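You operate a simulated robot arm through the tools that you are given. There is no shell and no other tool. Be economical: measure what you need, move in short steps, check, and stop when the job is done.

Carry out the task below with a simulated robot arm. There is one attempt and no reset: what you move stays moved.

## Task
Stand the oil in the pull-out, wipe its ring off the worktop and shut the cupboard.
Fine: use the orange cloth and put it back; the oil goes in the bottle tray; the syrup stays put. Set down upright: oil bottle. What is to be rubbed or washed off counts as gone when no trace of it is left.
Where things are to end (x, y in the base frame): oil bottle within 60 mm of [540, 20].

It is judged by the outcome, as a careful person would: the job done as asked, and still so three seconds after it is handed in. It fails if anything else is knocked over, pushed out of place, dropped, spilled or broken. Flat cloth is picked up by pressing the open fingertips on it (5 to 10 N) and closing them slowly along it; thin cloth reads only 2 to 8 mm in the jaws.

## Robot
A 7-joint arm with a two-finger parallel gripper, fixed in place. Base frame: the origin is at the foot of the arm, x ahead of it, y to its left, z up. Units: mm, degrees, N and s.
With the tool pointing down near the work surface it reaches from about 100 to 700 mm from the base axis. Its first joint turns from -166.0 to 166.0 degrees. Payload 3.91 kg.
The tool frame sits at the grasp point between the pads (the TCP): z along the fingers, y along the line on which they close. The tips reach 30 mm beyond it. The gripper opens to 110 mm. The fingers are 20 mm wide and 10 mm thick; the gripper's body (48 by 112 mm) begins 55 mm behind the TCP.
Orientation is that of the tool frame in the base frame, as a unit quaternion [w, x, y, z]. With the fingers straight down and closing along the base's y, the tool's x points along the base's -x, its y along +y and its z along -z.

## Interface
- The arm moves only by the tool drive_tool. Its argument "steps" is text: rows parted by semicolons, each of 7 numbers parted by spaces: the shift along the tool's x, y, z in mm, then the turn, a rotation vector about the tool's x, y, z in degrees, then the gripper command, from -1 (shut) to 1 (fully open), values between in proportion. In form: tx ty tz wx wy wz gripper; .... A call has 1 to 8 rows; each row is the pose to reach, as a shift and turn from the pose commanded when the call began, along the tool's axes at that moment. Rows are played at 5 a second. More than 50 mm and 8.6 degrees between two rows, or a gripper value outside its range, and nothing of the call is played. A pose out of reach is approached as far as the arm can. The call stops where the force on the tool passes 40 N (or 10 N more than at its start, if that is more) or the arm is blocked; 0.2 s more then pass. The fingers move at their own pace (about 153 mm/s each) and stop on an object; they squeeze with about 21 N. The grip force told is the motor's: it shows also when the fingers shut on nothing. Time passes only in rows, and 0.2 s behind the last, so rows that repeat a pose let the fingers close. The reply holds the time, the measured pose of the TCP, the force on the tool along the base axes, the opening and the grip force, in the units named above and with some noise, with the torque about the TCP (base axes, N m) and any sound that the robot's microphone picked up, and new pictures: "show" is both (left out), scene, wrist or none.
- Cameras (640 x 400 px; columns grow to the right, rows downward): "scene" is fixed at [401.5, -653, 1582.3]; the picture's right is [0.95, -0.32, 0.00], its down [-0.25, -0.72, -0.65] and it looks along [0.21, 0.61, -0.76] (base axes); focal length 259 px, centre (320, 200). "wrist" rides on the gripper at [77, 7, -114] in the tool frame; the picture's right is [-0.09, 1.00, 0.00], its down [-0.80, -0.07, -0.59] and it looks along [-0.59, -0.05, 0.80] (tool axes); focal length 270 px, centre (320, 200). There is no depth. A picture from a camera that has moved, and an enlarged one, comes with that camera's place and axes in the base frame and with its lens.
- slide_trunk(by): slides the trunk up (or, below 0, down) by that many mm; the arm rides with it, the base frame stays. It gives what a move gives, with no picture.
- close_up(camera, box): a new picture of the part [left, top, right, bottom] of that camera's present view, enlarged. The clock stands still meanwhile.
- job_done(): hands the job in; it is judged then, once.

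Work in short steps. Places have to be worked out from the pictures, the camera data and where the tool is seen: move nearer, look again, correct. Check each grasp and each placing, and mend what went wrong. You have 120 turns and 200 pictures in all, those below and enlarged ones among them. Open the gripper and draw the arm clear of the work before you hand the job in, unless the task says otherwise; then end with one line.

The tools are called after ">>>" by a JSON object that holds its "op" and its "data". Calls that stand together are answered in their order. drive_tool: Moves the arm, as the interface text tells. Its arguments: {"type":"object","properties":{"steps":{"type":"string"},"show":{"type":"string","enum":["both","scene","wrist","none"]}},"required":["steps"]} The other tools are called the same way: slide_trunk (by) slides the trunk up or down; close_up (camera, box) takes an enlarged picture of a part of a camera's view; job_done () hands the job in.

At the start:

```text
t: 0.0
tool_pos: [487.7, 222.1, 1208.9]
tcp_rot: [0.0, 0.0, 1.0, 0.0]
ft_force: [0.2, -0.7, -0.1]
wrist_torque: [0.01, 0.01, -0.02]
grip_width: 110.1
grasp_force: 0.0
trunk travel left (down, up): [-550.0, 60.0]
```

scene: 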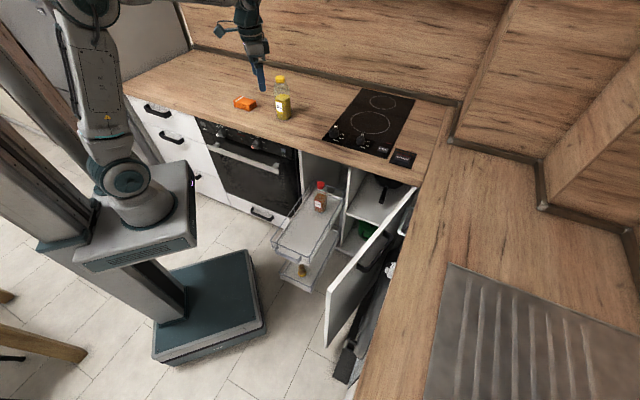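
wrist: 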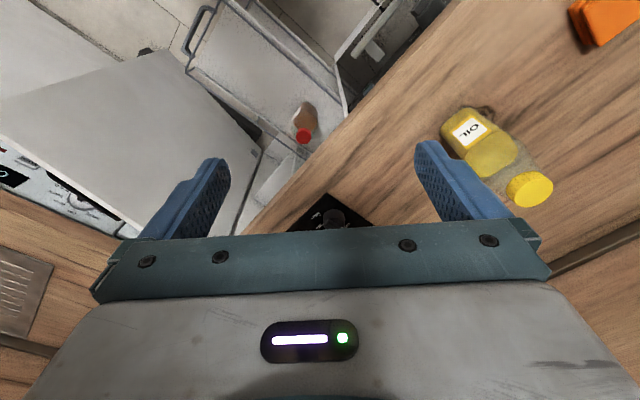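

I'll start with enlarged views of the bottle, the cloth and the pull-out to locate them.

>>> {"op": "close_up", "data": {"camera": "scene", "box": [220, 60, 320, 125]}}

>>> {"op": "close_up", "data": {"camera": "scene", "box": [260, 150, 420, 300]}}

>>> {"op": "close_up", "data": {"camera": "wrist", "box": [400, 0, 640, 220]}}

>>> {"op": "close_up", "data": {"camera": "wrist", "box": [0, 0, 400, 250]}}

```text
6.15 times, centred on (270, 92) of scene
camera zoom: at [401.5, -653.0, 1582.3], right [0.95, -0.32, 0.0], down [-0.25, -0.72, -0.65], along [0.21, 0.61, -0.76], focal length 1592 px, centre (628, 862)
```

zoom: 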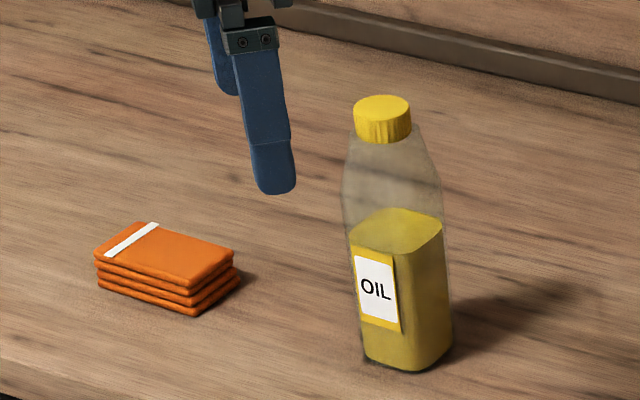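

```text
2.67 times, centred on (340, 225) of scene
camera zoom: at [401.5, -653.0, 1582.3], right [0.95, -0.32, 0.0], down [-0.25, -0.72, -0.65], along [0.21, 0.61, -0.76], focal length 690 px, centre (267, 133)
```

zoom: 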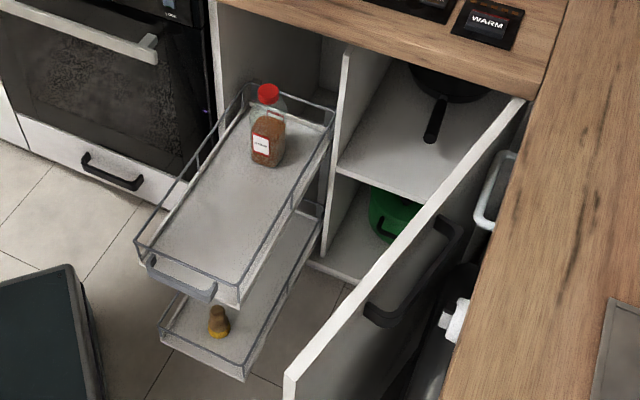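

```text
1.82 times, centred on (520, 110) of wrist
camera zoom: at [410.1, 228.2, 1324.4], right [0.09, 1.0, 0.0], down [0.8, -0.07, 0.59], along [0.59, -0.05, -0.8], focal length 491 px, centre (-44, 364)
```

zoom: 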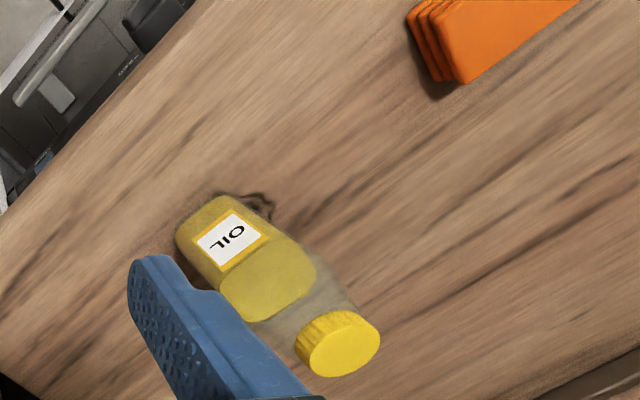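

```text
1.60 times, centred on (200, 125) of wrist
camera zoom: at [410.1, 228.2, 1324.4], right [0.09, 1.0, 0.0], down [0.8, -0.07, 0.59], along [0.59, -0.05, -0.8], focal length 432 px, centre (512, 320)
```

zoom: 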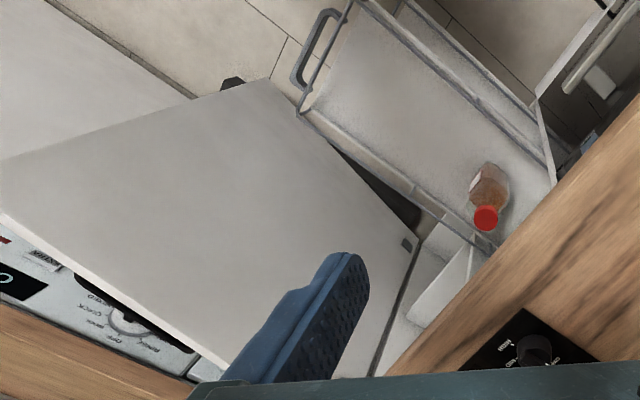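

Estimates so far: worktop at z≈905, oil at about (590, 433) and 185 mm tall, cloth stack near (440, 605), tray floor at z≈467. The kitchen front is turned by about 45°, so I yaw the tool to face it squarely and look again.

>>> {"op": "drive_tool", "data": {"steps": "0 0 0 0 0 -8 1; 0 0 0 0 0 -16 1; 0 0 0 0 0 -24 1; 0 0 0 0 0 -32 1; 0 0 0 0 0 -40 1; 0 0 0 0 0 -46 1; 0 0 0 0 0 -46 1", "show": "both"}}

```text
t: 1.6
tool_pos: [487.4, 223.4, 1208.1]
tcp_rot: [0.0, -0.392, 0.92, -0.001]
ft_force: [0.3, -0.1, 0.3]
wrist_torque: [-0.01, -0.02, 0.04]
grip_width: 109.9
grasp_force: 0.0
trunk travel left (down, up): [-550.0, 60.0]
camera wrist: at [429.0, 170.8, 1324.3], right [-0.66, 0.75, 0.0], down [0.61, 0.53, 0.59], along [0.45, 0.39, -0.8], focal length 270 px, centre (320, 200)
```

scene: 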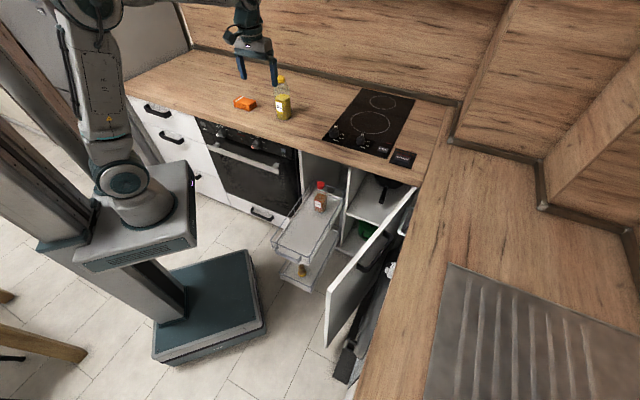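
wrist: 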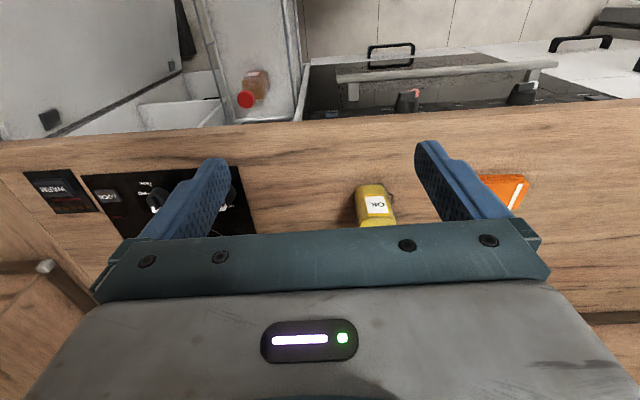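

The view is nearly square to the counter. I now pitch the tool by 45° in place, to approach the bottle obliquely and get a better look.

>>> {"op": "drive_tool", "data": {"steps": "0 0 0 0 -8 0 1; 0 0 0 0 -16 0 1; 0 0 0 0 -24 0 1; 0 0 0 0 -32 0 1; 0 0 0 0 -40 0 1; 0 0 0 0 -45 0 1; 0 0 0 0 -45 0 1", "show": "both"}}

```text
t: 3.2
tool_pos: [488.0, 222.2, 1208.2]
tcp_rot: [0.354, -0.36, 0.851, 0.148]
ft_force: [-0.2, 1.2, -0.4]
wrist_torque: [0.0, 0.01, 0.01]
grip_width: 110.2
grasp_force: 0.1
trunk travel left (down, up): [-550.0, 60.0]
camera wrist: at [388.2, 128.7, 1236.5], right [-0.67, 0.74, 0.06], down [0.15, 0.06, 0.99], along [0.72, 0.67, -0.15], focal length 270 px, centre (320, 200)
```

scene: 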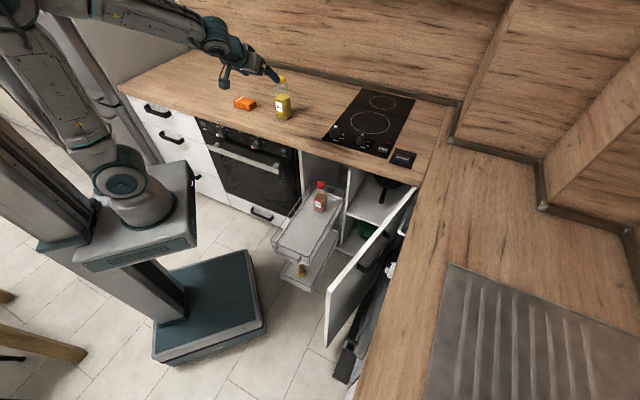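
wrist: 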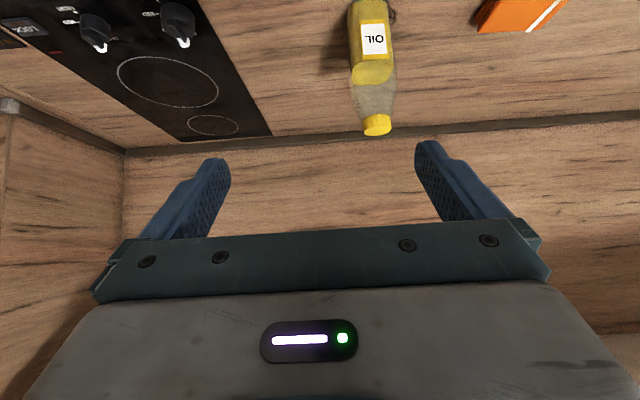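

The bottle stands square to the tool, and the two views agree on its axis at about (590, 433) with a height of about 178 mm. I line up sideways and advance part of the way.

>>> {"op": "drive_tool", "data": {"steps": "0 24 0 0 0 0 1; 0 48 20 0 0 0 1; -2 72 55 0 0 0 1; -3 72 95 0 0 0 1; -3 72 135 0 0 0 1; -3 72 170 0 0 0 1; -3 72 170 0 0 0 1", "show": "both"}}

```text
t: 4.8
tool_pos: [521.6, 361.3, 1089.2]
tcp_rot: [0.352, -0.361, 0.85, 0.15]
ft_force: [0.3, 0.8, -0.2]
wrist_torque: [0.01, -0.01, -0.02]
grip_width: 109.8
grasp_force: 0.0
trunk travel left (down, up): [-550.0, 60.0]
camera wrist: at [422.1, 268.8, 1117.7], right [-0.67, 0.74, 0.06], down [0.15, 0.06, 0.99], along [0.72, 0.67, -0.15], focal length 270 px, centre (320, 200)
```

scene: 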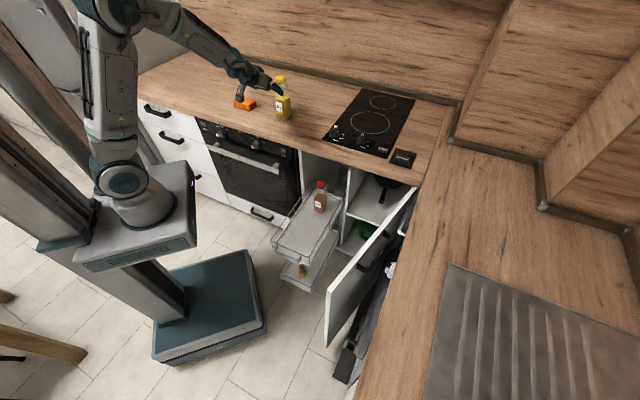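
wrist: 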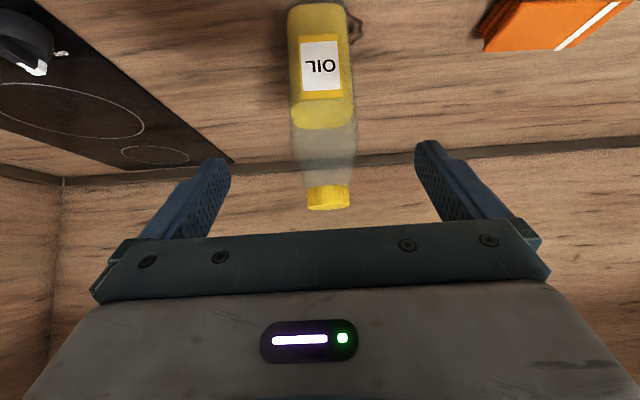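

The bottle is centred between the fingers, about 124 mm further along the tool axis. I advance, then close.

>>> {"op": "drive_tool", "data": {"steps": "1 1 35 0 0 0 1; 2 1 70 0 0 0 1; 2 1 100 0 0 0 1; 2 1 123 0 0 0 1; 2 1 123 0 0 0 1", "show": "both"}}

```text
t: 6.0
tool_pos: [579.9, 420.7, 1001.2]
tcp_rot: [0.352, -0.361, 0.85, 0.15]
ft_force: [0.2, -0.1, 0.4]
wrist_torque: [0.03, 0.01, 0.0]
grip_width: 110.1
grasp_force: 0.0
trunk travel left (down, up): [-550.0, 60.0]
camera wrist: at [481.3, 327.5, 1029.6], right [-0.67, 0.74, 0.06], down [0.15, 0.06, 0.99], along [0.72, 0.67, -0.15], focal length 270 px, centre (320, 200)
```

scene: 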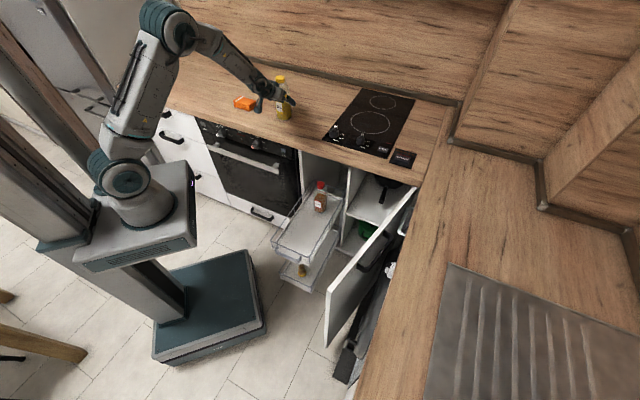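
wrist: 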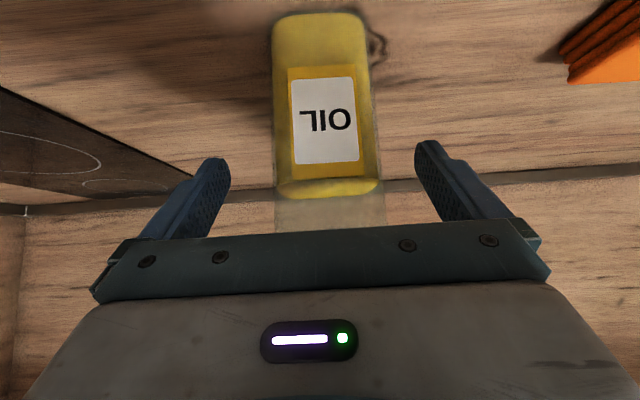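

The bottle is centred between the pads with clearance on both sides. I close on it.

>>> {"op": "drive_tool", "data": {"steps": "0 0 0 0 0 0 0.2; 0 0 0 0 0 0 -0.1; 0 0 0 0 0 0 -0.4; 0 0 0 0 0 0 -1; 0 0 0 0 0 0 -1", "show": "wrist"}}

```text
t: 7.2
tool_pos: [580.9, 420.6, 1002.3]
tcp_rot: [0.352, -0.36, 0.851, 0.149]
ft_force: [-1.8, 1.2, -0.1]
wrist_torque: [0.02, 0.01, 0.06]
grip_width: 61.9
grasp_force: 20.7
trunk travel left (down, up): [-550.0, 60.0]
camera wrist: at [480.9, 327.6, 1029.7], right [-0.67, 0.74, 0.06], down [0.15, 0.06, 0.99], along [0.72, 0.67, -0.15], focal length 270 px, centre (320, 200)
```

wrist: 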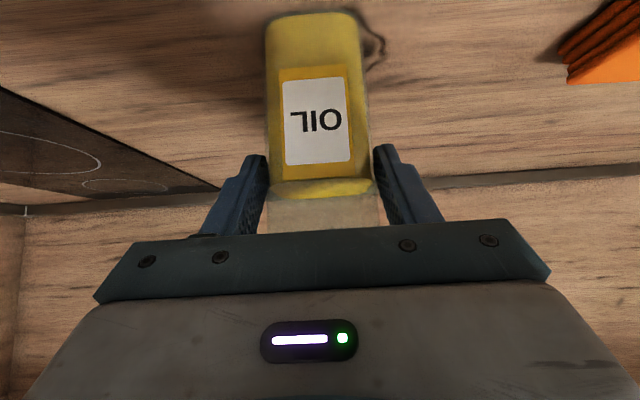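

I have it at 62 mm and 20.7 N. I lift straight up and look at the worktop where it stood.

>>> {"op": "drive_tool", "data": {"steps": "-10 0 -10 0 0 0 -1; -24 0 -24 0 0 0 -1; -42 0 -42 0 0 0 -1; -60 0 -60 0 0 0 -1; -78 0 -78 0 0 0 -1; -92 0 -92 0 0 0 -1; -92 0 -92 0 0 0 -1", "show": "both"}}

>>> {"op": "close_up", "data": {"camera": "scene", "box": [220, 60, 320, 125]}}

```text
t: 8.8
tool_pos: [579.4, 421.4, 1131.4]
tcp_rot: [0.352, -0.361, 0.85, 0.15]
ft_force: [-0.3, 0.3, -5.5]
wrist_torque: [-0.1, 0.07, -0.02]
grip_width: 61.8
grasp_force: 20.8
trunk travel left (down, up): [-550.0, 60.0]
camera wrist: at [480.1, 328.5, 1158.9], right [-0.67, 0.74, 0.06], down [0.15, 0.06, 0.99], along [0.72, 0.67, -0.15], focal length 270 px, centre (320, 200)
```

scene: 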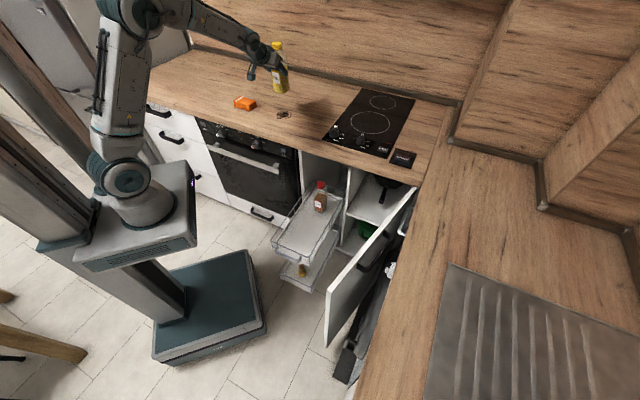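
wrist: 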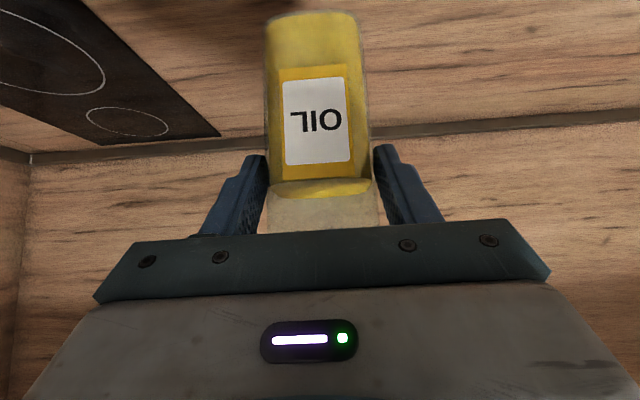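

```text
6.15 times, centred on (270, 92) of scene
camera zoom: at [401.5, -653.0, 1582.3], right [0.95, -0.32, 0.0], down [-0.25, -0.72, -0.65], along [0.21, 0.61, -0.76], focal length 1592 px, centre (628, 862)
```

zoom: 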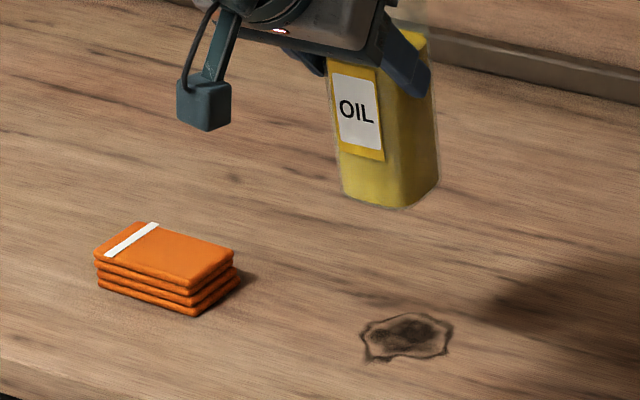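

The stain is visible at about (597, 445). The bottle is firmly held, so I carry it level back from the counter towards a point above the tray.

>>> {"op": "drive_tool", "data": {"steps": "8 -9 -8 0 0 0 -1; 24 -26 -24 0 0 0 -1; 42 -45 -42 0 0 0 -1; 60 -64 -60 0 0 0 -1; 78 -83 -78 0 0 0 -1; 96 -102 -96 0 0 0 -1; 112 -119 -112 0 0 0 -1; 120 -128 -120 0 0 0 -1", "show": "none"}}

>>> {"op": "drive_tool", "data": {"steps": "8 -9 -8 0 0 0 -1; 24 -26 -24 0 0 0 -1; 42 -45 -42 0 0 0 -1; 60 -64 -60 0 0 0 -1; 78 -83 -78 0 0 0 -1; 96 -102 -96 0 0 0 -1; 110 -117 -110 0 0 0 -1; 114 -122 -114 0 0 0 -1", "show": "both"}}

```text
t: 10.6
tool_pos: [554.6, 210.7, 1132.0]
tcp_rot: [0.353, -0.361, 0.85, 0.15]
ft_force: [-0.4, -0.3, -4.9]
wrist_torque: [-0.08, 0.1, 0.0]
grip_width: 62.2
grasp_force: 20.7
trunk travel left (down, up): [-550.0, 60.0]
```

```text
t: 12.4
tool_pos: [530.6, 10.8, 1131.6]
tcp_rot: [0.352, -0.361, 0.851, 0.149]
ft_force: [-0.1, -0.6, -4.0]
wrist_torque: [-0.12, 0.14, -0.02]
grip_width: 61.8
grasp_force: 21.3
trunk travel left (down, up): [-550.0, 60.0]
camera wrist: at [430.5, -82.8, 1159.5], right [-0.67, 0.74, 0.06], down [0.15, 0.06, 0.99], along [0.72, 0.67, -0.15], focal length 270 px, centre (320, 200)
```

scene: 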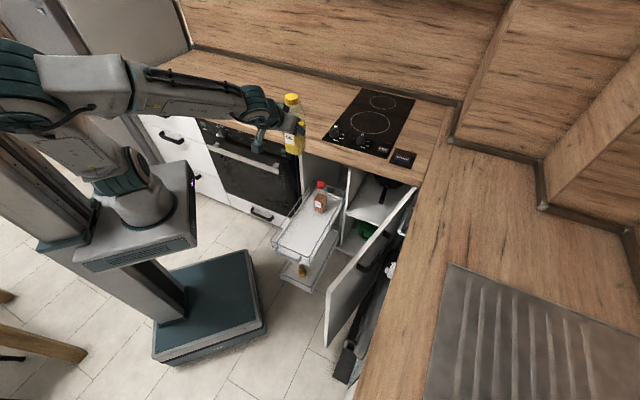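
wrist: 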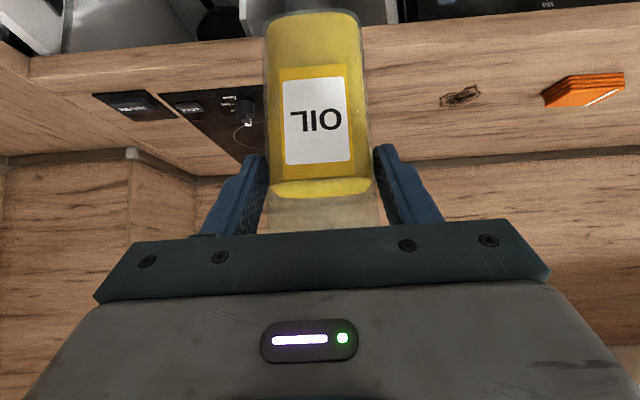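

I'm over the tray, clear of the counter front by about 200 mm. I lower with the trunk in two slides and check along the way.

>>> {"op": "slide_trunk", "data": {"by": -250}}

>>> {"op": "slide_trunk", "data": {"by": -170}}

>>> {"op": "drive_tool", "data": {"steps": "0 0 0 0 0 0 -1", "show": "both"}}

>>> {"op": "close_up", "data": {"camera": "scene", "box": [230, 140, 390, 290]}}

```text
t: 15.0
tool_pos: [529.1, 12.4, 881.2]
tcp_rot: [0.352, -0.361, 0.851, 0.149]
ft_force: [0.4, -0.4, -6.2]
wrist_torque: [-0.11, 0.06, -0.01]
grip_width: 61.9
grasp_force: 20.4
trunk travel left (down, up): [-300.0, 310.0]
```

```text
t: 16.9
tool_pos: [528.6, 10.8, 712.5]
tcp_rot: [0.352, -0.361, 0.851, 0.15]
ft_force: [0.2, 0.5, -5.8]
wrist_torque: [-0.11, 0.1, -0.01]
grip_width: 61.9
grasp_force: 21.3
trunk travel left (down, up): [-130.0, 480.0]
```

```text
t: 17.3
tool_pos: [528.8, 9.5, 711.1]
tcp_rot: [0.352, -0.361, 0.851, 0.149]
ft_force: [0.1, -0.4, -5.6]
wrist_torque: [-0.09, 0.09, -0.02]
grip_width: 61.8
grasp_force: 21.2
trunk travel left (down, up): [-130.0, 480.0]
camera wrist: at [430.3, -82.6, 739.5], right [-0.67, 0.74, 0.06], down [0.15, 0.06, 0.99], along [0.72, 0.67, -0.15], focal length 270 px, centre (320, 200)
```

scene: 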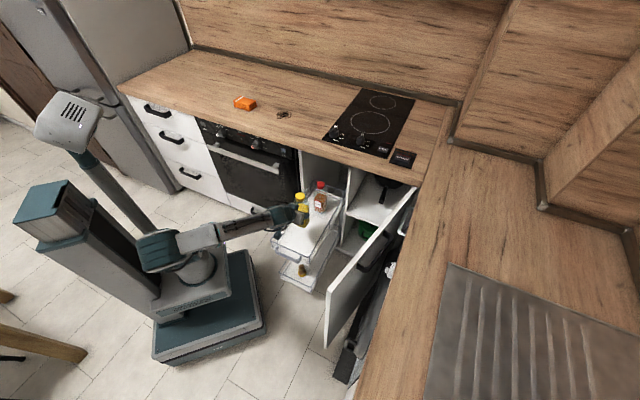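
wrist: 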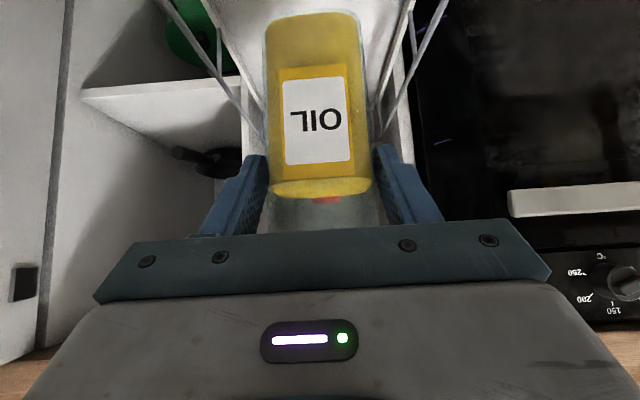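

```text
2.67 times, centred on (310, 215) of scene
camera zoom: at [401.5, -653.0, 1582.3], right [0.95, -0.32, 0.0], down [-0.25, -0.72, -0.65], along [0.21, 0.61, -0.76], focal length 690 px, centre (347, 160)
```

zoom: 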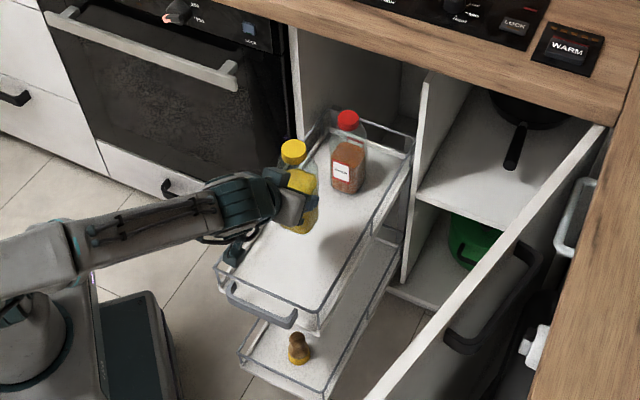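

The bottle is over the tray's centre line at about (538, 22). I slide down another 105 mm and then set it down with the arm, feeling for contact.

>>> {"op": "slide_trunk", "data": {"by": -105}}

>>> {"op": "drive_tool", "data": {"steps": "0 0 0 0 0 0 -1", "show": "both"}}

>>> {"op": "close_up", "data": {"camera": "scene", "box": [250, 160, 350, 260]}}

```text
t: 18.7
tool_pos: [530.0, 12.1, 606.9]
tcp_rot: [0.352, -0.361, 0.85, 0.149]
ft_force: [0.4, 0.1, -5.1]
wrist_torque: [-0.12, 0.1, -0.03]
grip_width: 61.9
grasp_force: 21.1
trunk travel left (down, up): [-25.0, 585.0]
```

```text
t: 19.1
tool_pos: [530.4, 10.7, 607.2]
tcp_rot: [0.352, -0.361, 0.851, 0.15]
ft_force: [-0.4, -0.3, -5.8]
wrist_torque: [-0.06, 0.13, 0.0]
grip_width: 61.8
grasp_force: 21.6
trunk travel left (down, up): [-25.0, 585.0]
camera wrist: at [430.3, -82.6, 634.5], right [-0.67, 0.74, 0.06], down [0.15, 0.06, 0.99], along [0.72, 0.67, -0.15], focal length 270 px, centre (320, 200)
```

scene: 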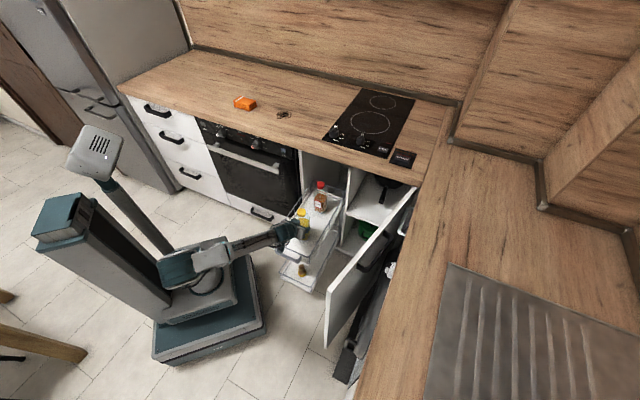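
wrist: 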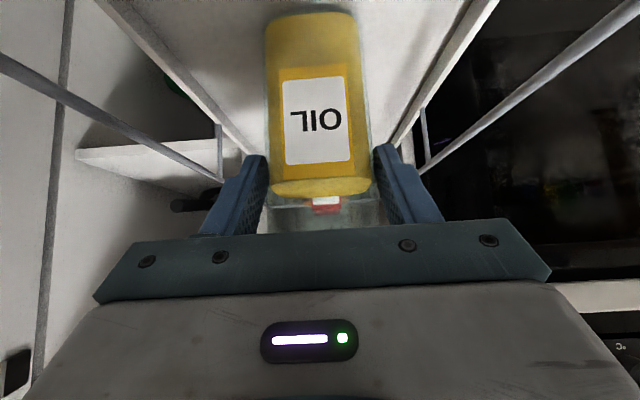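

```text
4.00 times, centred on (300, 210) of scene
camera zoom: at [401.5, -653.0, 1582.3], right [0.95, -0.32, 0.0], down [-0.25, -0.72, -0.65], along [0.21, 0.61, -0.76], focal length 1035 px, centre (400, 160)
```

zoom: 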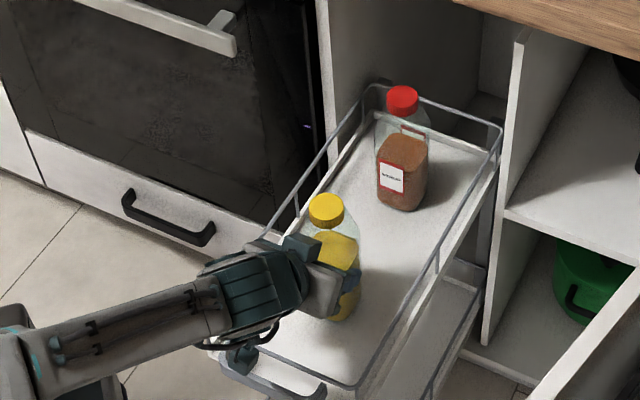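

The bottle bottom should be about 40 mm above the tray floor. I lower in small steps while watching the force.

>>> {"op": "drive_tool", "data": {"steps": "5 0 5 0 0 0 -1; 10 0 10 0 0 0 -1; 15 0 15 0 0 0 -1; 19 0 19 0 0 0 -1; 22 0 22 0 0 0 -1", "show": "wrist"}}

```text
t: 20.3
tool_pos: [528.7, 10.3, 576.0]
tcp_rot: [0.353, -0.36, 0.85, 0.149]
ft_force: [-0.3, -0.9, 17.1]
wrist_torque: [0.11, -0.07, -0.03]
grip_width: 62.0
grasp_force: 20.9
trunk travel left (down, up): [-25.0, 585.0]
camera wrist: at [429.7, -82.1, 603.5], right [-0.67, 0.74, 0.06], down [0.15, 0.06, 0.99], along [0.72, 0.67, -0.15], focal length 270 px, centre (320, 200)
```

wrist: 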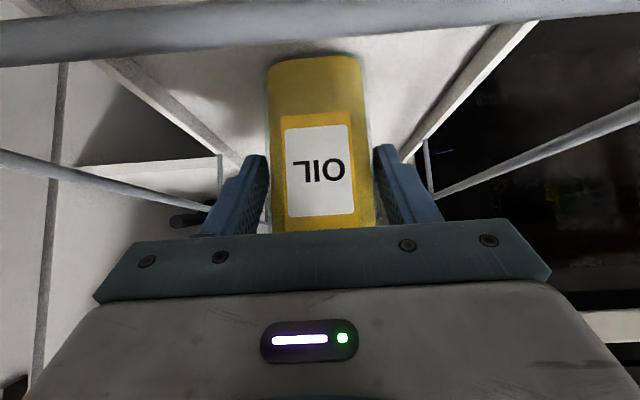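

Contact: 17 N upward and the bottle slid up a little in the pads, so it is standing on the tray floor (z≈500). I back off 2 mm and open gently.

>>> {"op": "drive_tool", "data": {"steps": "-1 0 -1 0 0 0 -1; -2 0 -2 0 0 0 -1; -2 0 -2 0 0 0 0.2; -2 0 -2 0 0 0 0.4; -2 0 -2 0 0 0 0.6; -2 0 -2 0 0 0 0.6", "show": "both"}}

>>> {"op": "close_up", "data": {"camera": "scene", "box": [250, 160, 350, 260]}}

```text
t: 21.7
tool_pos: [530.7, 11.6, 578.2]
tcp_rot: [0.353, -0.361, 0.85, 0.15]
ft_force: [0.2, -1.1, 0.1]
wrist_torque: [0.01, 0.03, 0.01]
grip_width: 88.1
grasp_force: 0.0
trunk travel left (down, up): [-25.0, 585.0]
camera wrist: at [430.3, -82.8, 606.3], right [-0.67, 0.74, 0.06], down [0.15, 0.06, 0.99], along [0.72, 0.67, -0.15], focal length 270 px, centre (320, 200)
```

scene: 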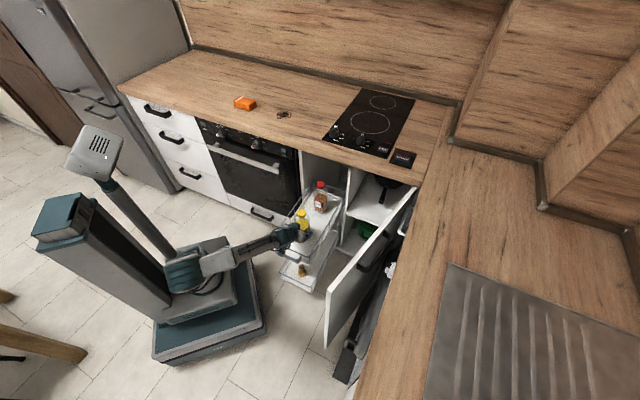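
wrist: 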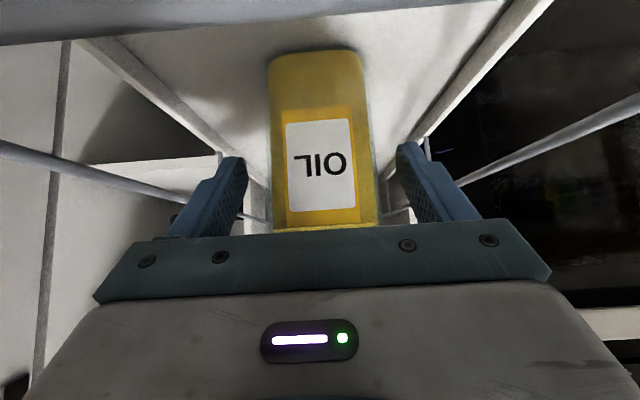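

```text
4.00 times, centred on (300, 210) of scene
camera zoom: at [401.5, -653.0, 1582.3], right [0.95, -0.32, 0.0], down [-0.25, -0.72, -0.65], along [0.21, 0.61, -0.76], focal length 1035 px, centre (400, 160)
```

zoom: 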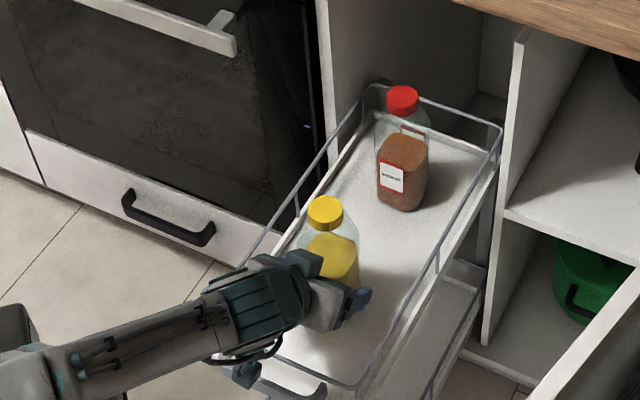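

The bottle stands upright and free. I withdraw back along the tool axis.

>>> {"op": "drive_tool", "data": {"steps": "0 0 -15 0 0 0 0.6; 0 0 -35 0 0 0 0.6; 0 0 -60 0 0 0 0.6; 0 0 -90 0 0 0 0.6; 0 0 -120 0 0 0 0.6; 0 0 -150 0 0 0 0.6; 0 0 -170 0 0 0 0.6", "show": "both"}}

>>> {"op": "close_up", "data": {"camera": "scene", "box": [250, 160, 350, 260]}}

```text
t: 23.3
tool_pos: [445.0, -75.1, 698.5]
tcp_rot: [0.352, -0.361, 0.85, 0.15]
ft_force: [0.1, -0.3, 0.1]
wrist_torque: [0.05, -0.01, 0.01]
grip_width: 87.9
grasp_force: 0.0
trunk travel left (down, up): [-25.0, 585.0]
camera wrist: at [344.8, -168.6, 726.6], right [-0.67, 0.74, 0.06], down [0.15, 0.06, 0.99], along [0.72, 0.67, -0.15], focal length 270 px, centre (320, 200)
```

scene: 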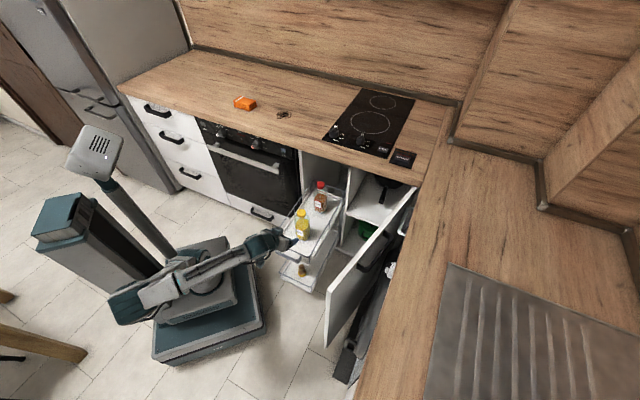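
wrist: 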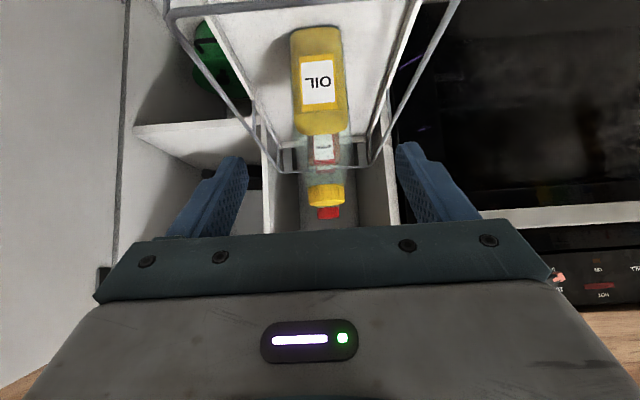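

```text
4.00 times, centred on (300, 210) of scene
camera zoom: at [401.5, -653.0, 1582.3], right [0.95, -0.32, 0.0], down [-0.25, -0.72, -0.65], along [0.21, 0.61, -0.76], focal length 1035 px, centre (400, 160)
```

zoom: 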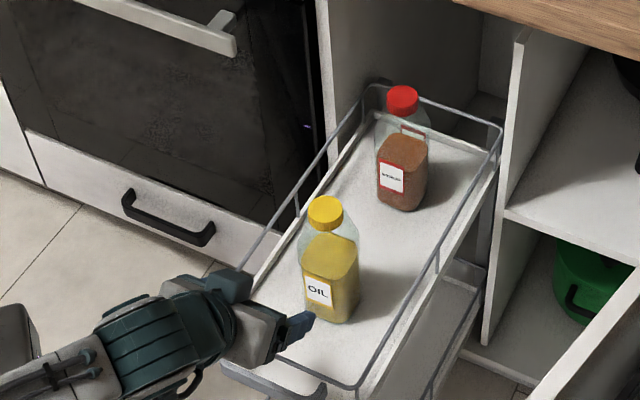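

The oil now stands at about (543, 15) in the tray. Next is the wiping, so I raise the trunk again.

>>> {"op": "slide_trunk", "data": {"by": 525}}

>>> {"op": "drive_tool", "data": {"steps": "-15 25 15 0 0 0 1; -30 50 30 0 4 0 1; -45 80 45 0 8 0 1; -60 110 60 0 12 0 1; -75 140 75 0 16 0 1; -90 170 90 0 20 0 1; -100 200 100 0 24 0 1; -110 230 110 0 25 0 1", "show": "both"}}

```text
refused: 525 is not a number from -400 to 400
```

```text
t: 25.1
tool_pos: [387.0, 196.4, 697.0]
tcp_rot: [0.16, -0.384, 0.907, 0.068]
ft_force: [0.4, 0.5, -0.3]
wrist_torque: [0.01, -0.01, 0.0]
grip_width: 109.9
grasp_force: 0.2
trunk travel left (down, up): [-25.0, 585.0]
camera wrist: at [305.3, 120.7, 780.3], right [-0.66, 0.75, 0.03], down [0.43, 0.35, 0.83], along [0.62, 0.56, -0.55], focal length 270 px, centre (320, 200)
```

scene: 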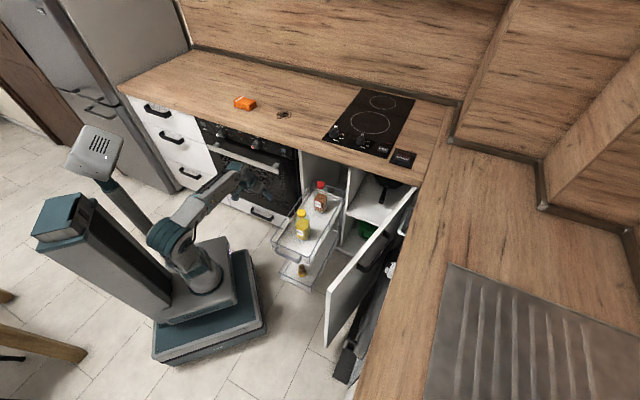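
wrist: 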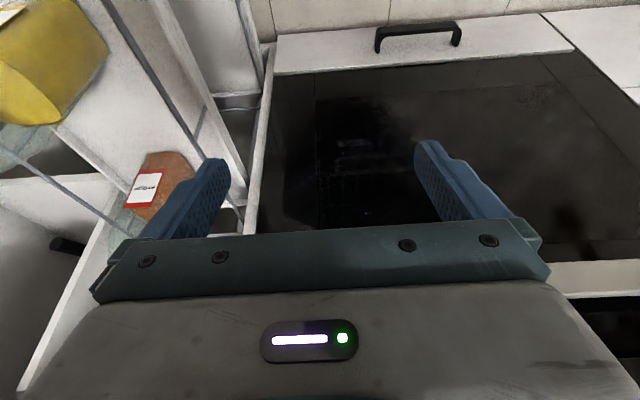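

The slide was too long for one call, so the arm moved at the low height instead. Nothing was touched: both bottles stand and the forces are nil. It is about 175 mm clear of the counter front, so I raise the trunk in two slides.

>>> {"op": "slide_trunk", "data": {"by": 300}}

>>> {"op": "slide_trunk", "data": {"by": 225}}

>>> {"op": "close_up", "data": {"camera": "wrist", "box": [0, 0, 640, 400]}}

```text
t: 28.1
tool_pos: [388.1, 197.0, 997.3]
tcp_rot: [0.16, -0.385, 0.906, 0.068]
ft_force: [-0.5, 0.4, 1.2]
wrist_torque: [0.03, 0.0, 0.0]
grip_width: 109.9
grasp_force: 0.1
trunk travel left (down, up): [-325.0, 285.0]
```

```text
t: 30.5
tool_pos: [388.8, 197.0, 1221.6]
tcp_rot: [0.159, -0.385, 0.906, 0.069]
ft_force: [-0.5, 0.2, -0.1]
wrist_torque: [0.0, 0.01, 0.0]
grip_width: 110.0
grasp_force: 0.1
trunk travel left (down, up): [-550.0, 60.0]
```

```text
1.00 times, centred on (320, 200) of wrist (not enlarged: the box is as wide or as high as the picture)
camera zoom: at [305.4, 120.5, 1305.1], right [-0.66, 0.75, 0.03], down [0.43, 0.35, 0.83], along [0.62, 0.56, -0.55], focal length 270 px, centre (320, 200)
```

zoom: 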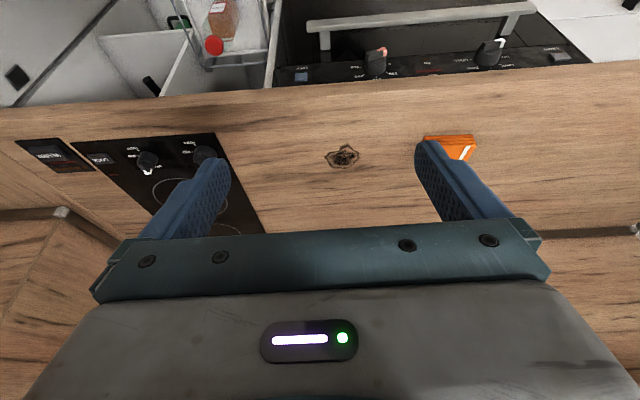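

The stain is near (591, 440) and the folded cloth near (430, 580), about 100 mm along the counter by 60 mm deep. I'll grip it across the short side, so I level the tool and turn it 90°.

>>> {"op": "drive_tool", "data": {"steps": "0 0 0 0 7 0 1; 0 0 0 0 14 0 1; 0 0 0 0 20 0 1; 0 0 0 0 20 0 1", "show": "none"}}

>>> {"op": "drive_tool", "data": {"steps": "-10 15 0 0 0 8 1; -30 30 0 0 0 16 1; -50 45 0 0 0 24 1; -70 60 0 0 0 32 1; -90 75 0 0 0 40 1; -110 90 0 0 0 48 1; -130 100 0 0 0 56 1; -150 105 0 0 0 64 1", "show": "none"}}

>>> {"op": "drive_tool", "data": {"steps": "0 0 0 0 0 8 1; 0 0 0 0 0 16 1; 0 0 0 0 0 24 1; 0 0 0 0 0 26 1; 0 0 0 0 0 26 1", "show": "both"}}

```text
t: 31.5
tool_pos: [387.9, 196.3, 1221.4]
tcp_rot: [-0.001, -0.391, 0.921, -0.001]
ft_force: [-0.3, 0.6, 0.4]
wrist_torque: [-0.03, -0.01, 0.0]
grip_width: 110.0
grasp_force: 0.0
trunk travel left (down, up): [-550.0, 60.0]
```

```text
t: 33.3
tool_pos: [417.1, 378.5, 1221.9]
tcp_rot: [0.0, 0.157, 0.988, 0.0]
ft_force: [-0.1, 0.0, 0.5]
wrist_torque: [-0.01, 0.01, 0.03]
grip_width: 109.9
grasp_force: 0.1
trunk travel left (down, up): [-550.0, 60.0]
```

```text
t: 34.5
tool_pos: [417.7, 378.3, 1221.1]
tcp_rot: [0.0, 0.376, 0.927, -0.001]
ft_force: [-0.3, 0.4, -0.4]
wrist_torque: [0.04, -0.01, 0.01]
grip_width: 109.9
grasp_force: 0.0
trunk travel left (down, up): [-550.0, 60.0]
camera wrist: at [366.0, 435.7, 1337.9], right [0.76, 0.65, 0.0], down [0.53, -0.61, 0.59], along [0.39, -0.45, -0.8], focal length 270 px, centre (320, 200)
```

scene: 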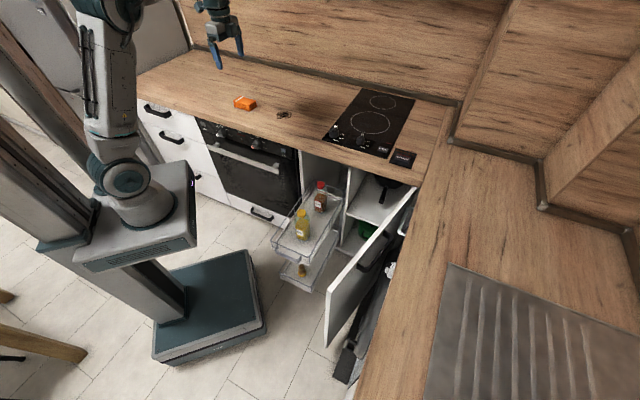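
wrist: 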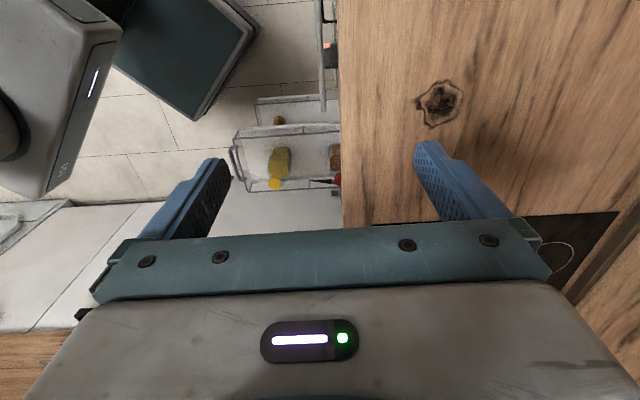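

The tool is square to the counter. I move above the cloth and down to z≈1100, checking reach and position.

>>> {"op": "drive_tool", "data": {"steps": "20 25 15 0 0 0 1; 45 52 30 0 0 0 1; 68 80 50 0 0 0 1; 90 107 70 0 0 0 1; 112 134 95 0 0 0 1; 133 159 120 0 0 0 1; 133 159 120 0 0 0 1", "show": "both"}}

```text
t: 36.1
tool_pos: [431.5, 583.9, 1103.6]
tcp_rot: [0.0, 0.374, 0.927, 0.0]
ft_force: [-0.3, 0.1, 0.2]
wrist_torque: [0.04, 0.03, 0.03]
grip_width: 110.2
grasp_force: 0.0
trunk travel left (down, up): [-550.0, 60.0]
camera wrist: at [379.2, 641.6, 1219.2], right [0.76, 0.66, 0.0], down [0.53, -0.61, 0.59], along [0.39, -0.45, -0.8], focal length 270 px, centre (320, 200)
```

scene: 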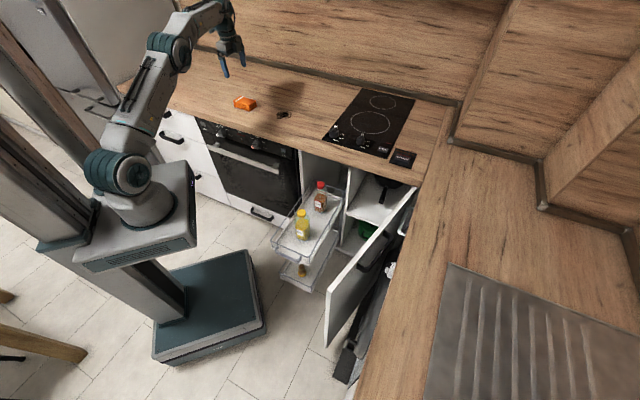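
wrist: 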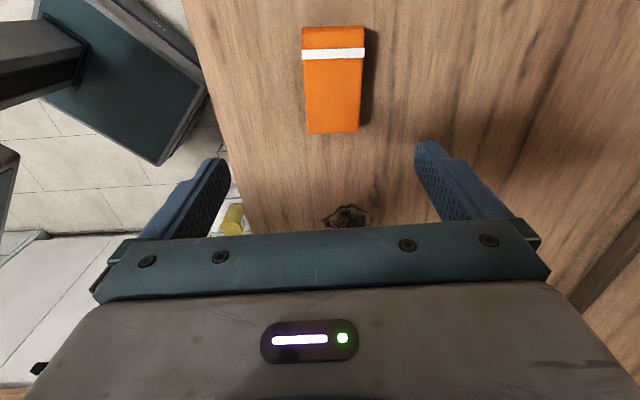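

The arm reaches, and the cloth is aligned with the tool: about 101 × 57 mm, centred near (434, 598). I correct by 8 and 12 mm and descend to z≈965.

>>> {"op": "drive_tool", "data": {"steps": "4 6 20 0 0 0 1; 8 12 45 0 0 0 1; 8 12 70 0 0 0 1; 8 12 95 0 0 0 1; 8 12 115 0 0 0 1; 8 12 130 0 0 0 1; 8 12 138 0 0 0 1; 8 12 138 0 0 0 1", "show": "both"}}

>>> {"op": "close_up", "data": {"camera": "scene", "box": [200, 50, 300, 115]}}

```text
t: 37.9
tool_pos: [433.5, 599.5, 964.9]
tcp_rot: [0.0, 0.375, 0.927, 0.0]
ft_force: [-0.3, 0.8, -0.1]
wrist_torque: [-0.01, 0.04, 0.01]
grip_width: 110.0
grasp_force: 0.1
trunk travel left (down, up): [-550.0, 60.0]
camera wrist: at [383.6, 657.4, 1080.7], right [0.76, 0.66, 0.0], down [0.53, -0.61, 0.59], along [0.39, -0.45, -0.8], focal length 270 px, centre (320, 200)
```

scene: 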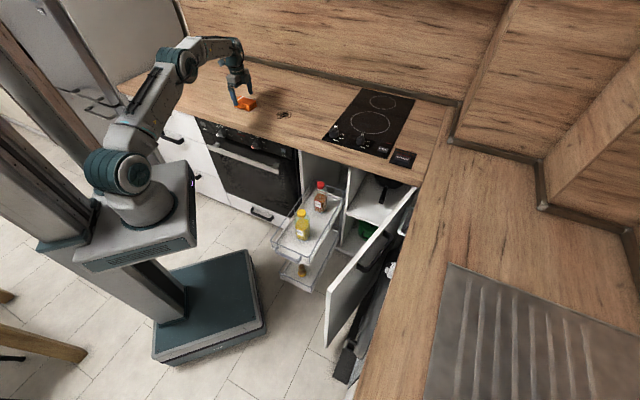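
wrist: 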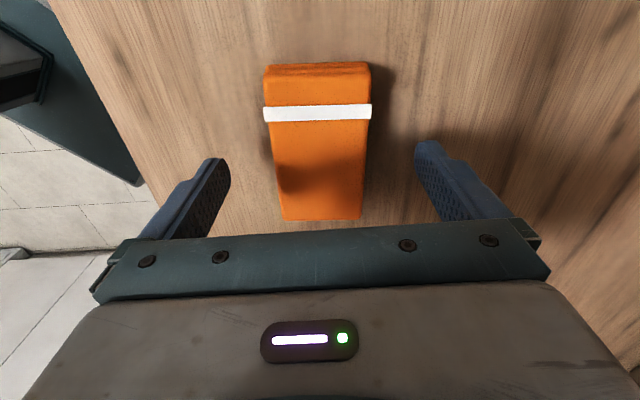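

```text
6.15 times, centred on (250, 82) of scene
camera zoom: at [401.5, -653.0, 1582.3], right [0.95, -0.32, 0.0], down [-0.25, -0.72, -0.65], along [0.21, 0.61, -0.76], focal length 1592 px, centre (751, 923)
```

zoom: 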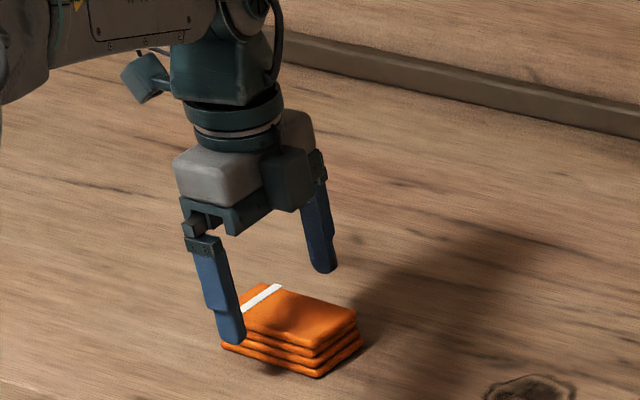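

The fingers straddle the cloth at its middle. I descend beside it in small steps until I feel the worktop.

>>> {"op": "drive_tool", "data": {"steps": "0 0 8 0 0 0 1; 0 0 15 0 0 0 1; 0 0 20 0 0 0 1; 0 0 23 0 0 0 1; 0 0 25 0 0 0 1", "show": "wrist"}}

```text
t: 39.1
tool_pos: [434.1, 599.7, 939.3]
tcp_rot: [0.0, 0.375, 0.927, 0.0]
ft_force: [-0.3, 0.2, -0.5]
wrist_torque: [0.03, -0.01, -0.02]
grip_width: 110.0
grasp_force: 0.1
trunk travel left (down, up): [-550.0, 60.0]
camera wrist: at [383.8, 656.9, 1055.2], right [0.76, 0.66, 0.0], down [0.53, -0.61, 0.59], along [0.39, -0.45, -0.8], focal length 270 px, centre (320, 200)
```

wrist: 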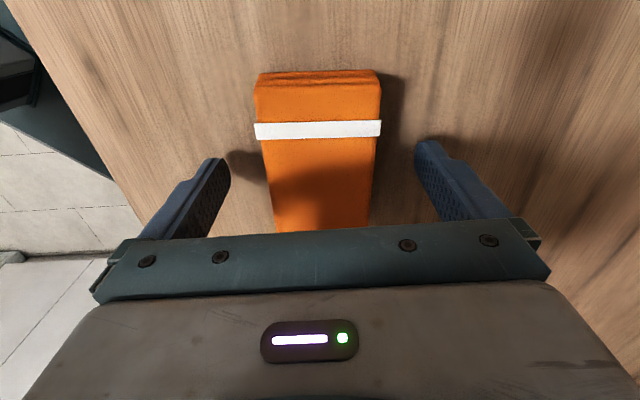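

>>> {"op": "drive_tool", "data": {"steps": "0 0 1.5 0 0 0 1; 0 0 3 0 0 0 1; 0 0 4.5 0 0 0 1; 0 0 6 0 0 0 1", "show": "wrist"}}

```text
t: 40.1
tool_pos: [434.3, 599.3, 933.8]
tcp_rot: [0.0, 0.374, 0.927, 0.0]
ft_force: [-0.4, 0.5, 0.5]
wrist_torque: [-0.02, -0.01, -0.02]
grip_width: 110.0
grasp_force: 0.0
trunk travel left (down, up): [-550.0, 60.0]
camera wrist: at [383.5, 656.5, 1049.6], right [0.76, 0.66, 0.0], down [0.53, -0.61, 0.59], along [0.39, -0.45, -0.8], focal length 270 px, centre (320, 200)
```

wrist: 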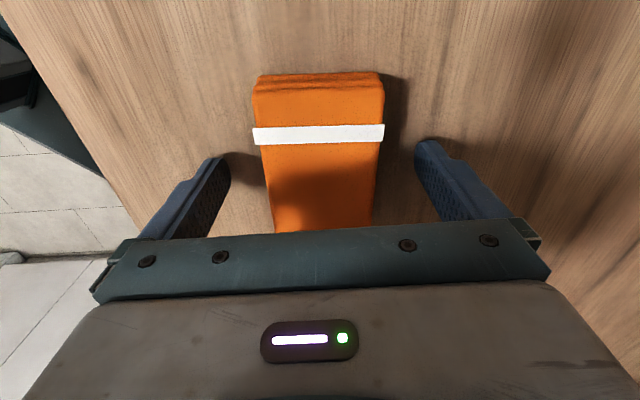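

Still no contact, so the worktop lies lower than I thought. I continue down with fine steps.

>>> {"op": "drive_tool", "data": {"steps": "0 0 1.5 0 0 0 1; 0 0 3 0 0 0 1; 0 0 4 0 0 0 1; 0 0 5 0 0 0 1", "show": "wrist"}}

```text
t: 41.1
tool_pos: [434.9, 598.7, 929.6]
tcp_rot: [0.001, 0.375, 0.927, 0.0]
ft_force: [0.8, 0.2, 9.0]
wrist_torque: [-0.4, 0.34, -0.12]
grip_width: 110.0
grasp_force: 0.0
trunk travel left (down, up): [-550.0, 60.0]
camera wrist: at [383.1, 656.0, 1045.9], right [0.76, 0.66, 0.0], down [0.53, -0.61, 0.59], along [0.39, -0.45, -0.8], focal length 270 px, centre (320, 200)
```

wrist: 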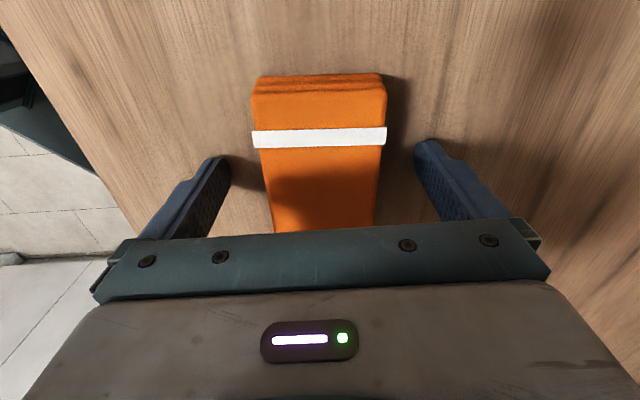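

The tips touch at TCP z≈930, so the worktop is at z≈900. I lift 3 mm and close on the stack.

>>> {"op": "drive_tool", "data": {"steps": "0 0 -3 0 0 0 1; 0 0 -3 0 0 0 0.5; 0 0 -3 0 0 0 0.2; 0 0 -3 0 0 0 0; 0 0 -3 0 0 0 -0.3; 0 0 -3 0 0 0 -0.6; 0 0 -3 0 0 0 -1; 0 0 -3 0 0 0 -1", "show": "both"}}

>>> {"op": "close_up", "data": {"camera": "scene", "box": [200, 50, 300, 115]}}

```text
t: 42.9
tool_pos: [435.3, 598.1, 931.2]
tcp_rot: [0.0, 0.374, 0.927, 0.0]
ft_force: [-0.5, 0.5, -0.2]
wrist_torque: [-0.01, -0.01, -0.02]
grip_width: 62.1
grasp_force: 21.2
trunk travel left (down, up): [-550.0, 60.0]
camera wrist: at [383.4, 656.4, 1047.1], right [0.76, 0.66, 0.0], down [0.53, -0.61, 0.59], along [0.39, -0.45, -0.8], focal length 270 px, centre (320, 200)
```

scene: 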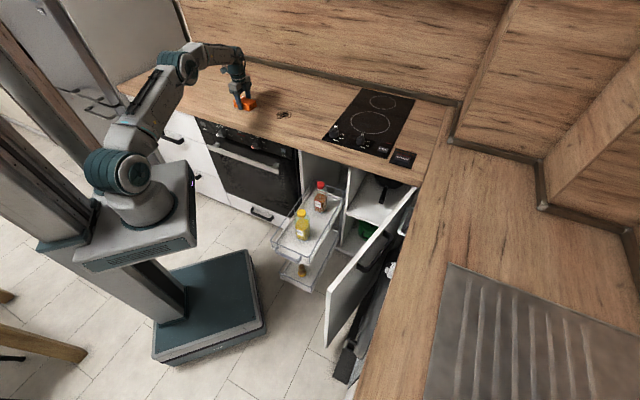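
wrist: 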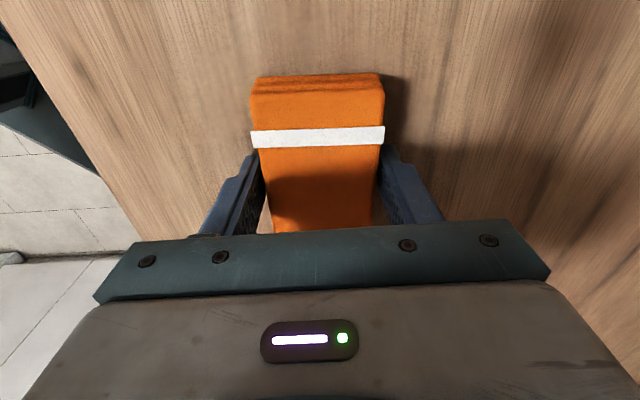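

```text
6.15 times, centred on (250, 82) of scene
camera zoom: at [401.5, -653.0, 1582.3], right [0.95, -0.32, 0.0], down [-0.25, -0.72, -0.65], along [0.21, 0.61, -0.76], focal length 1592 px, centre (751, 923)
```

zoom: 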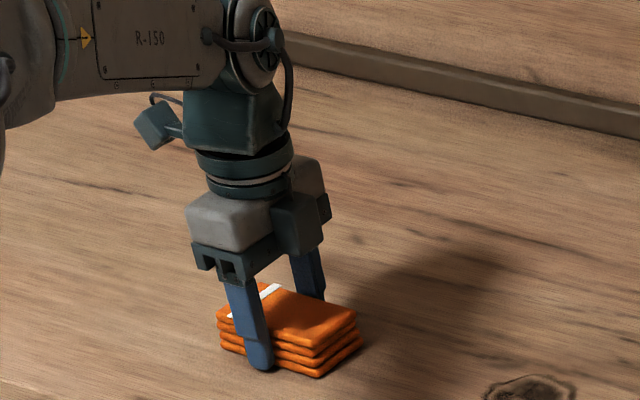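

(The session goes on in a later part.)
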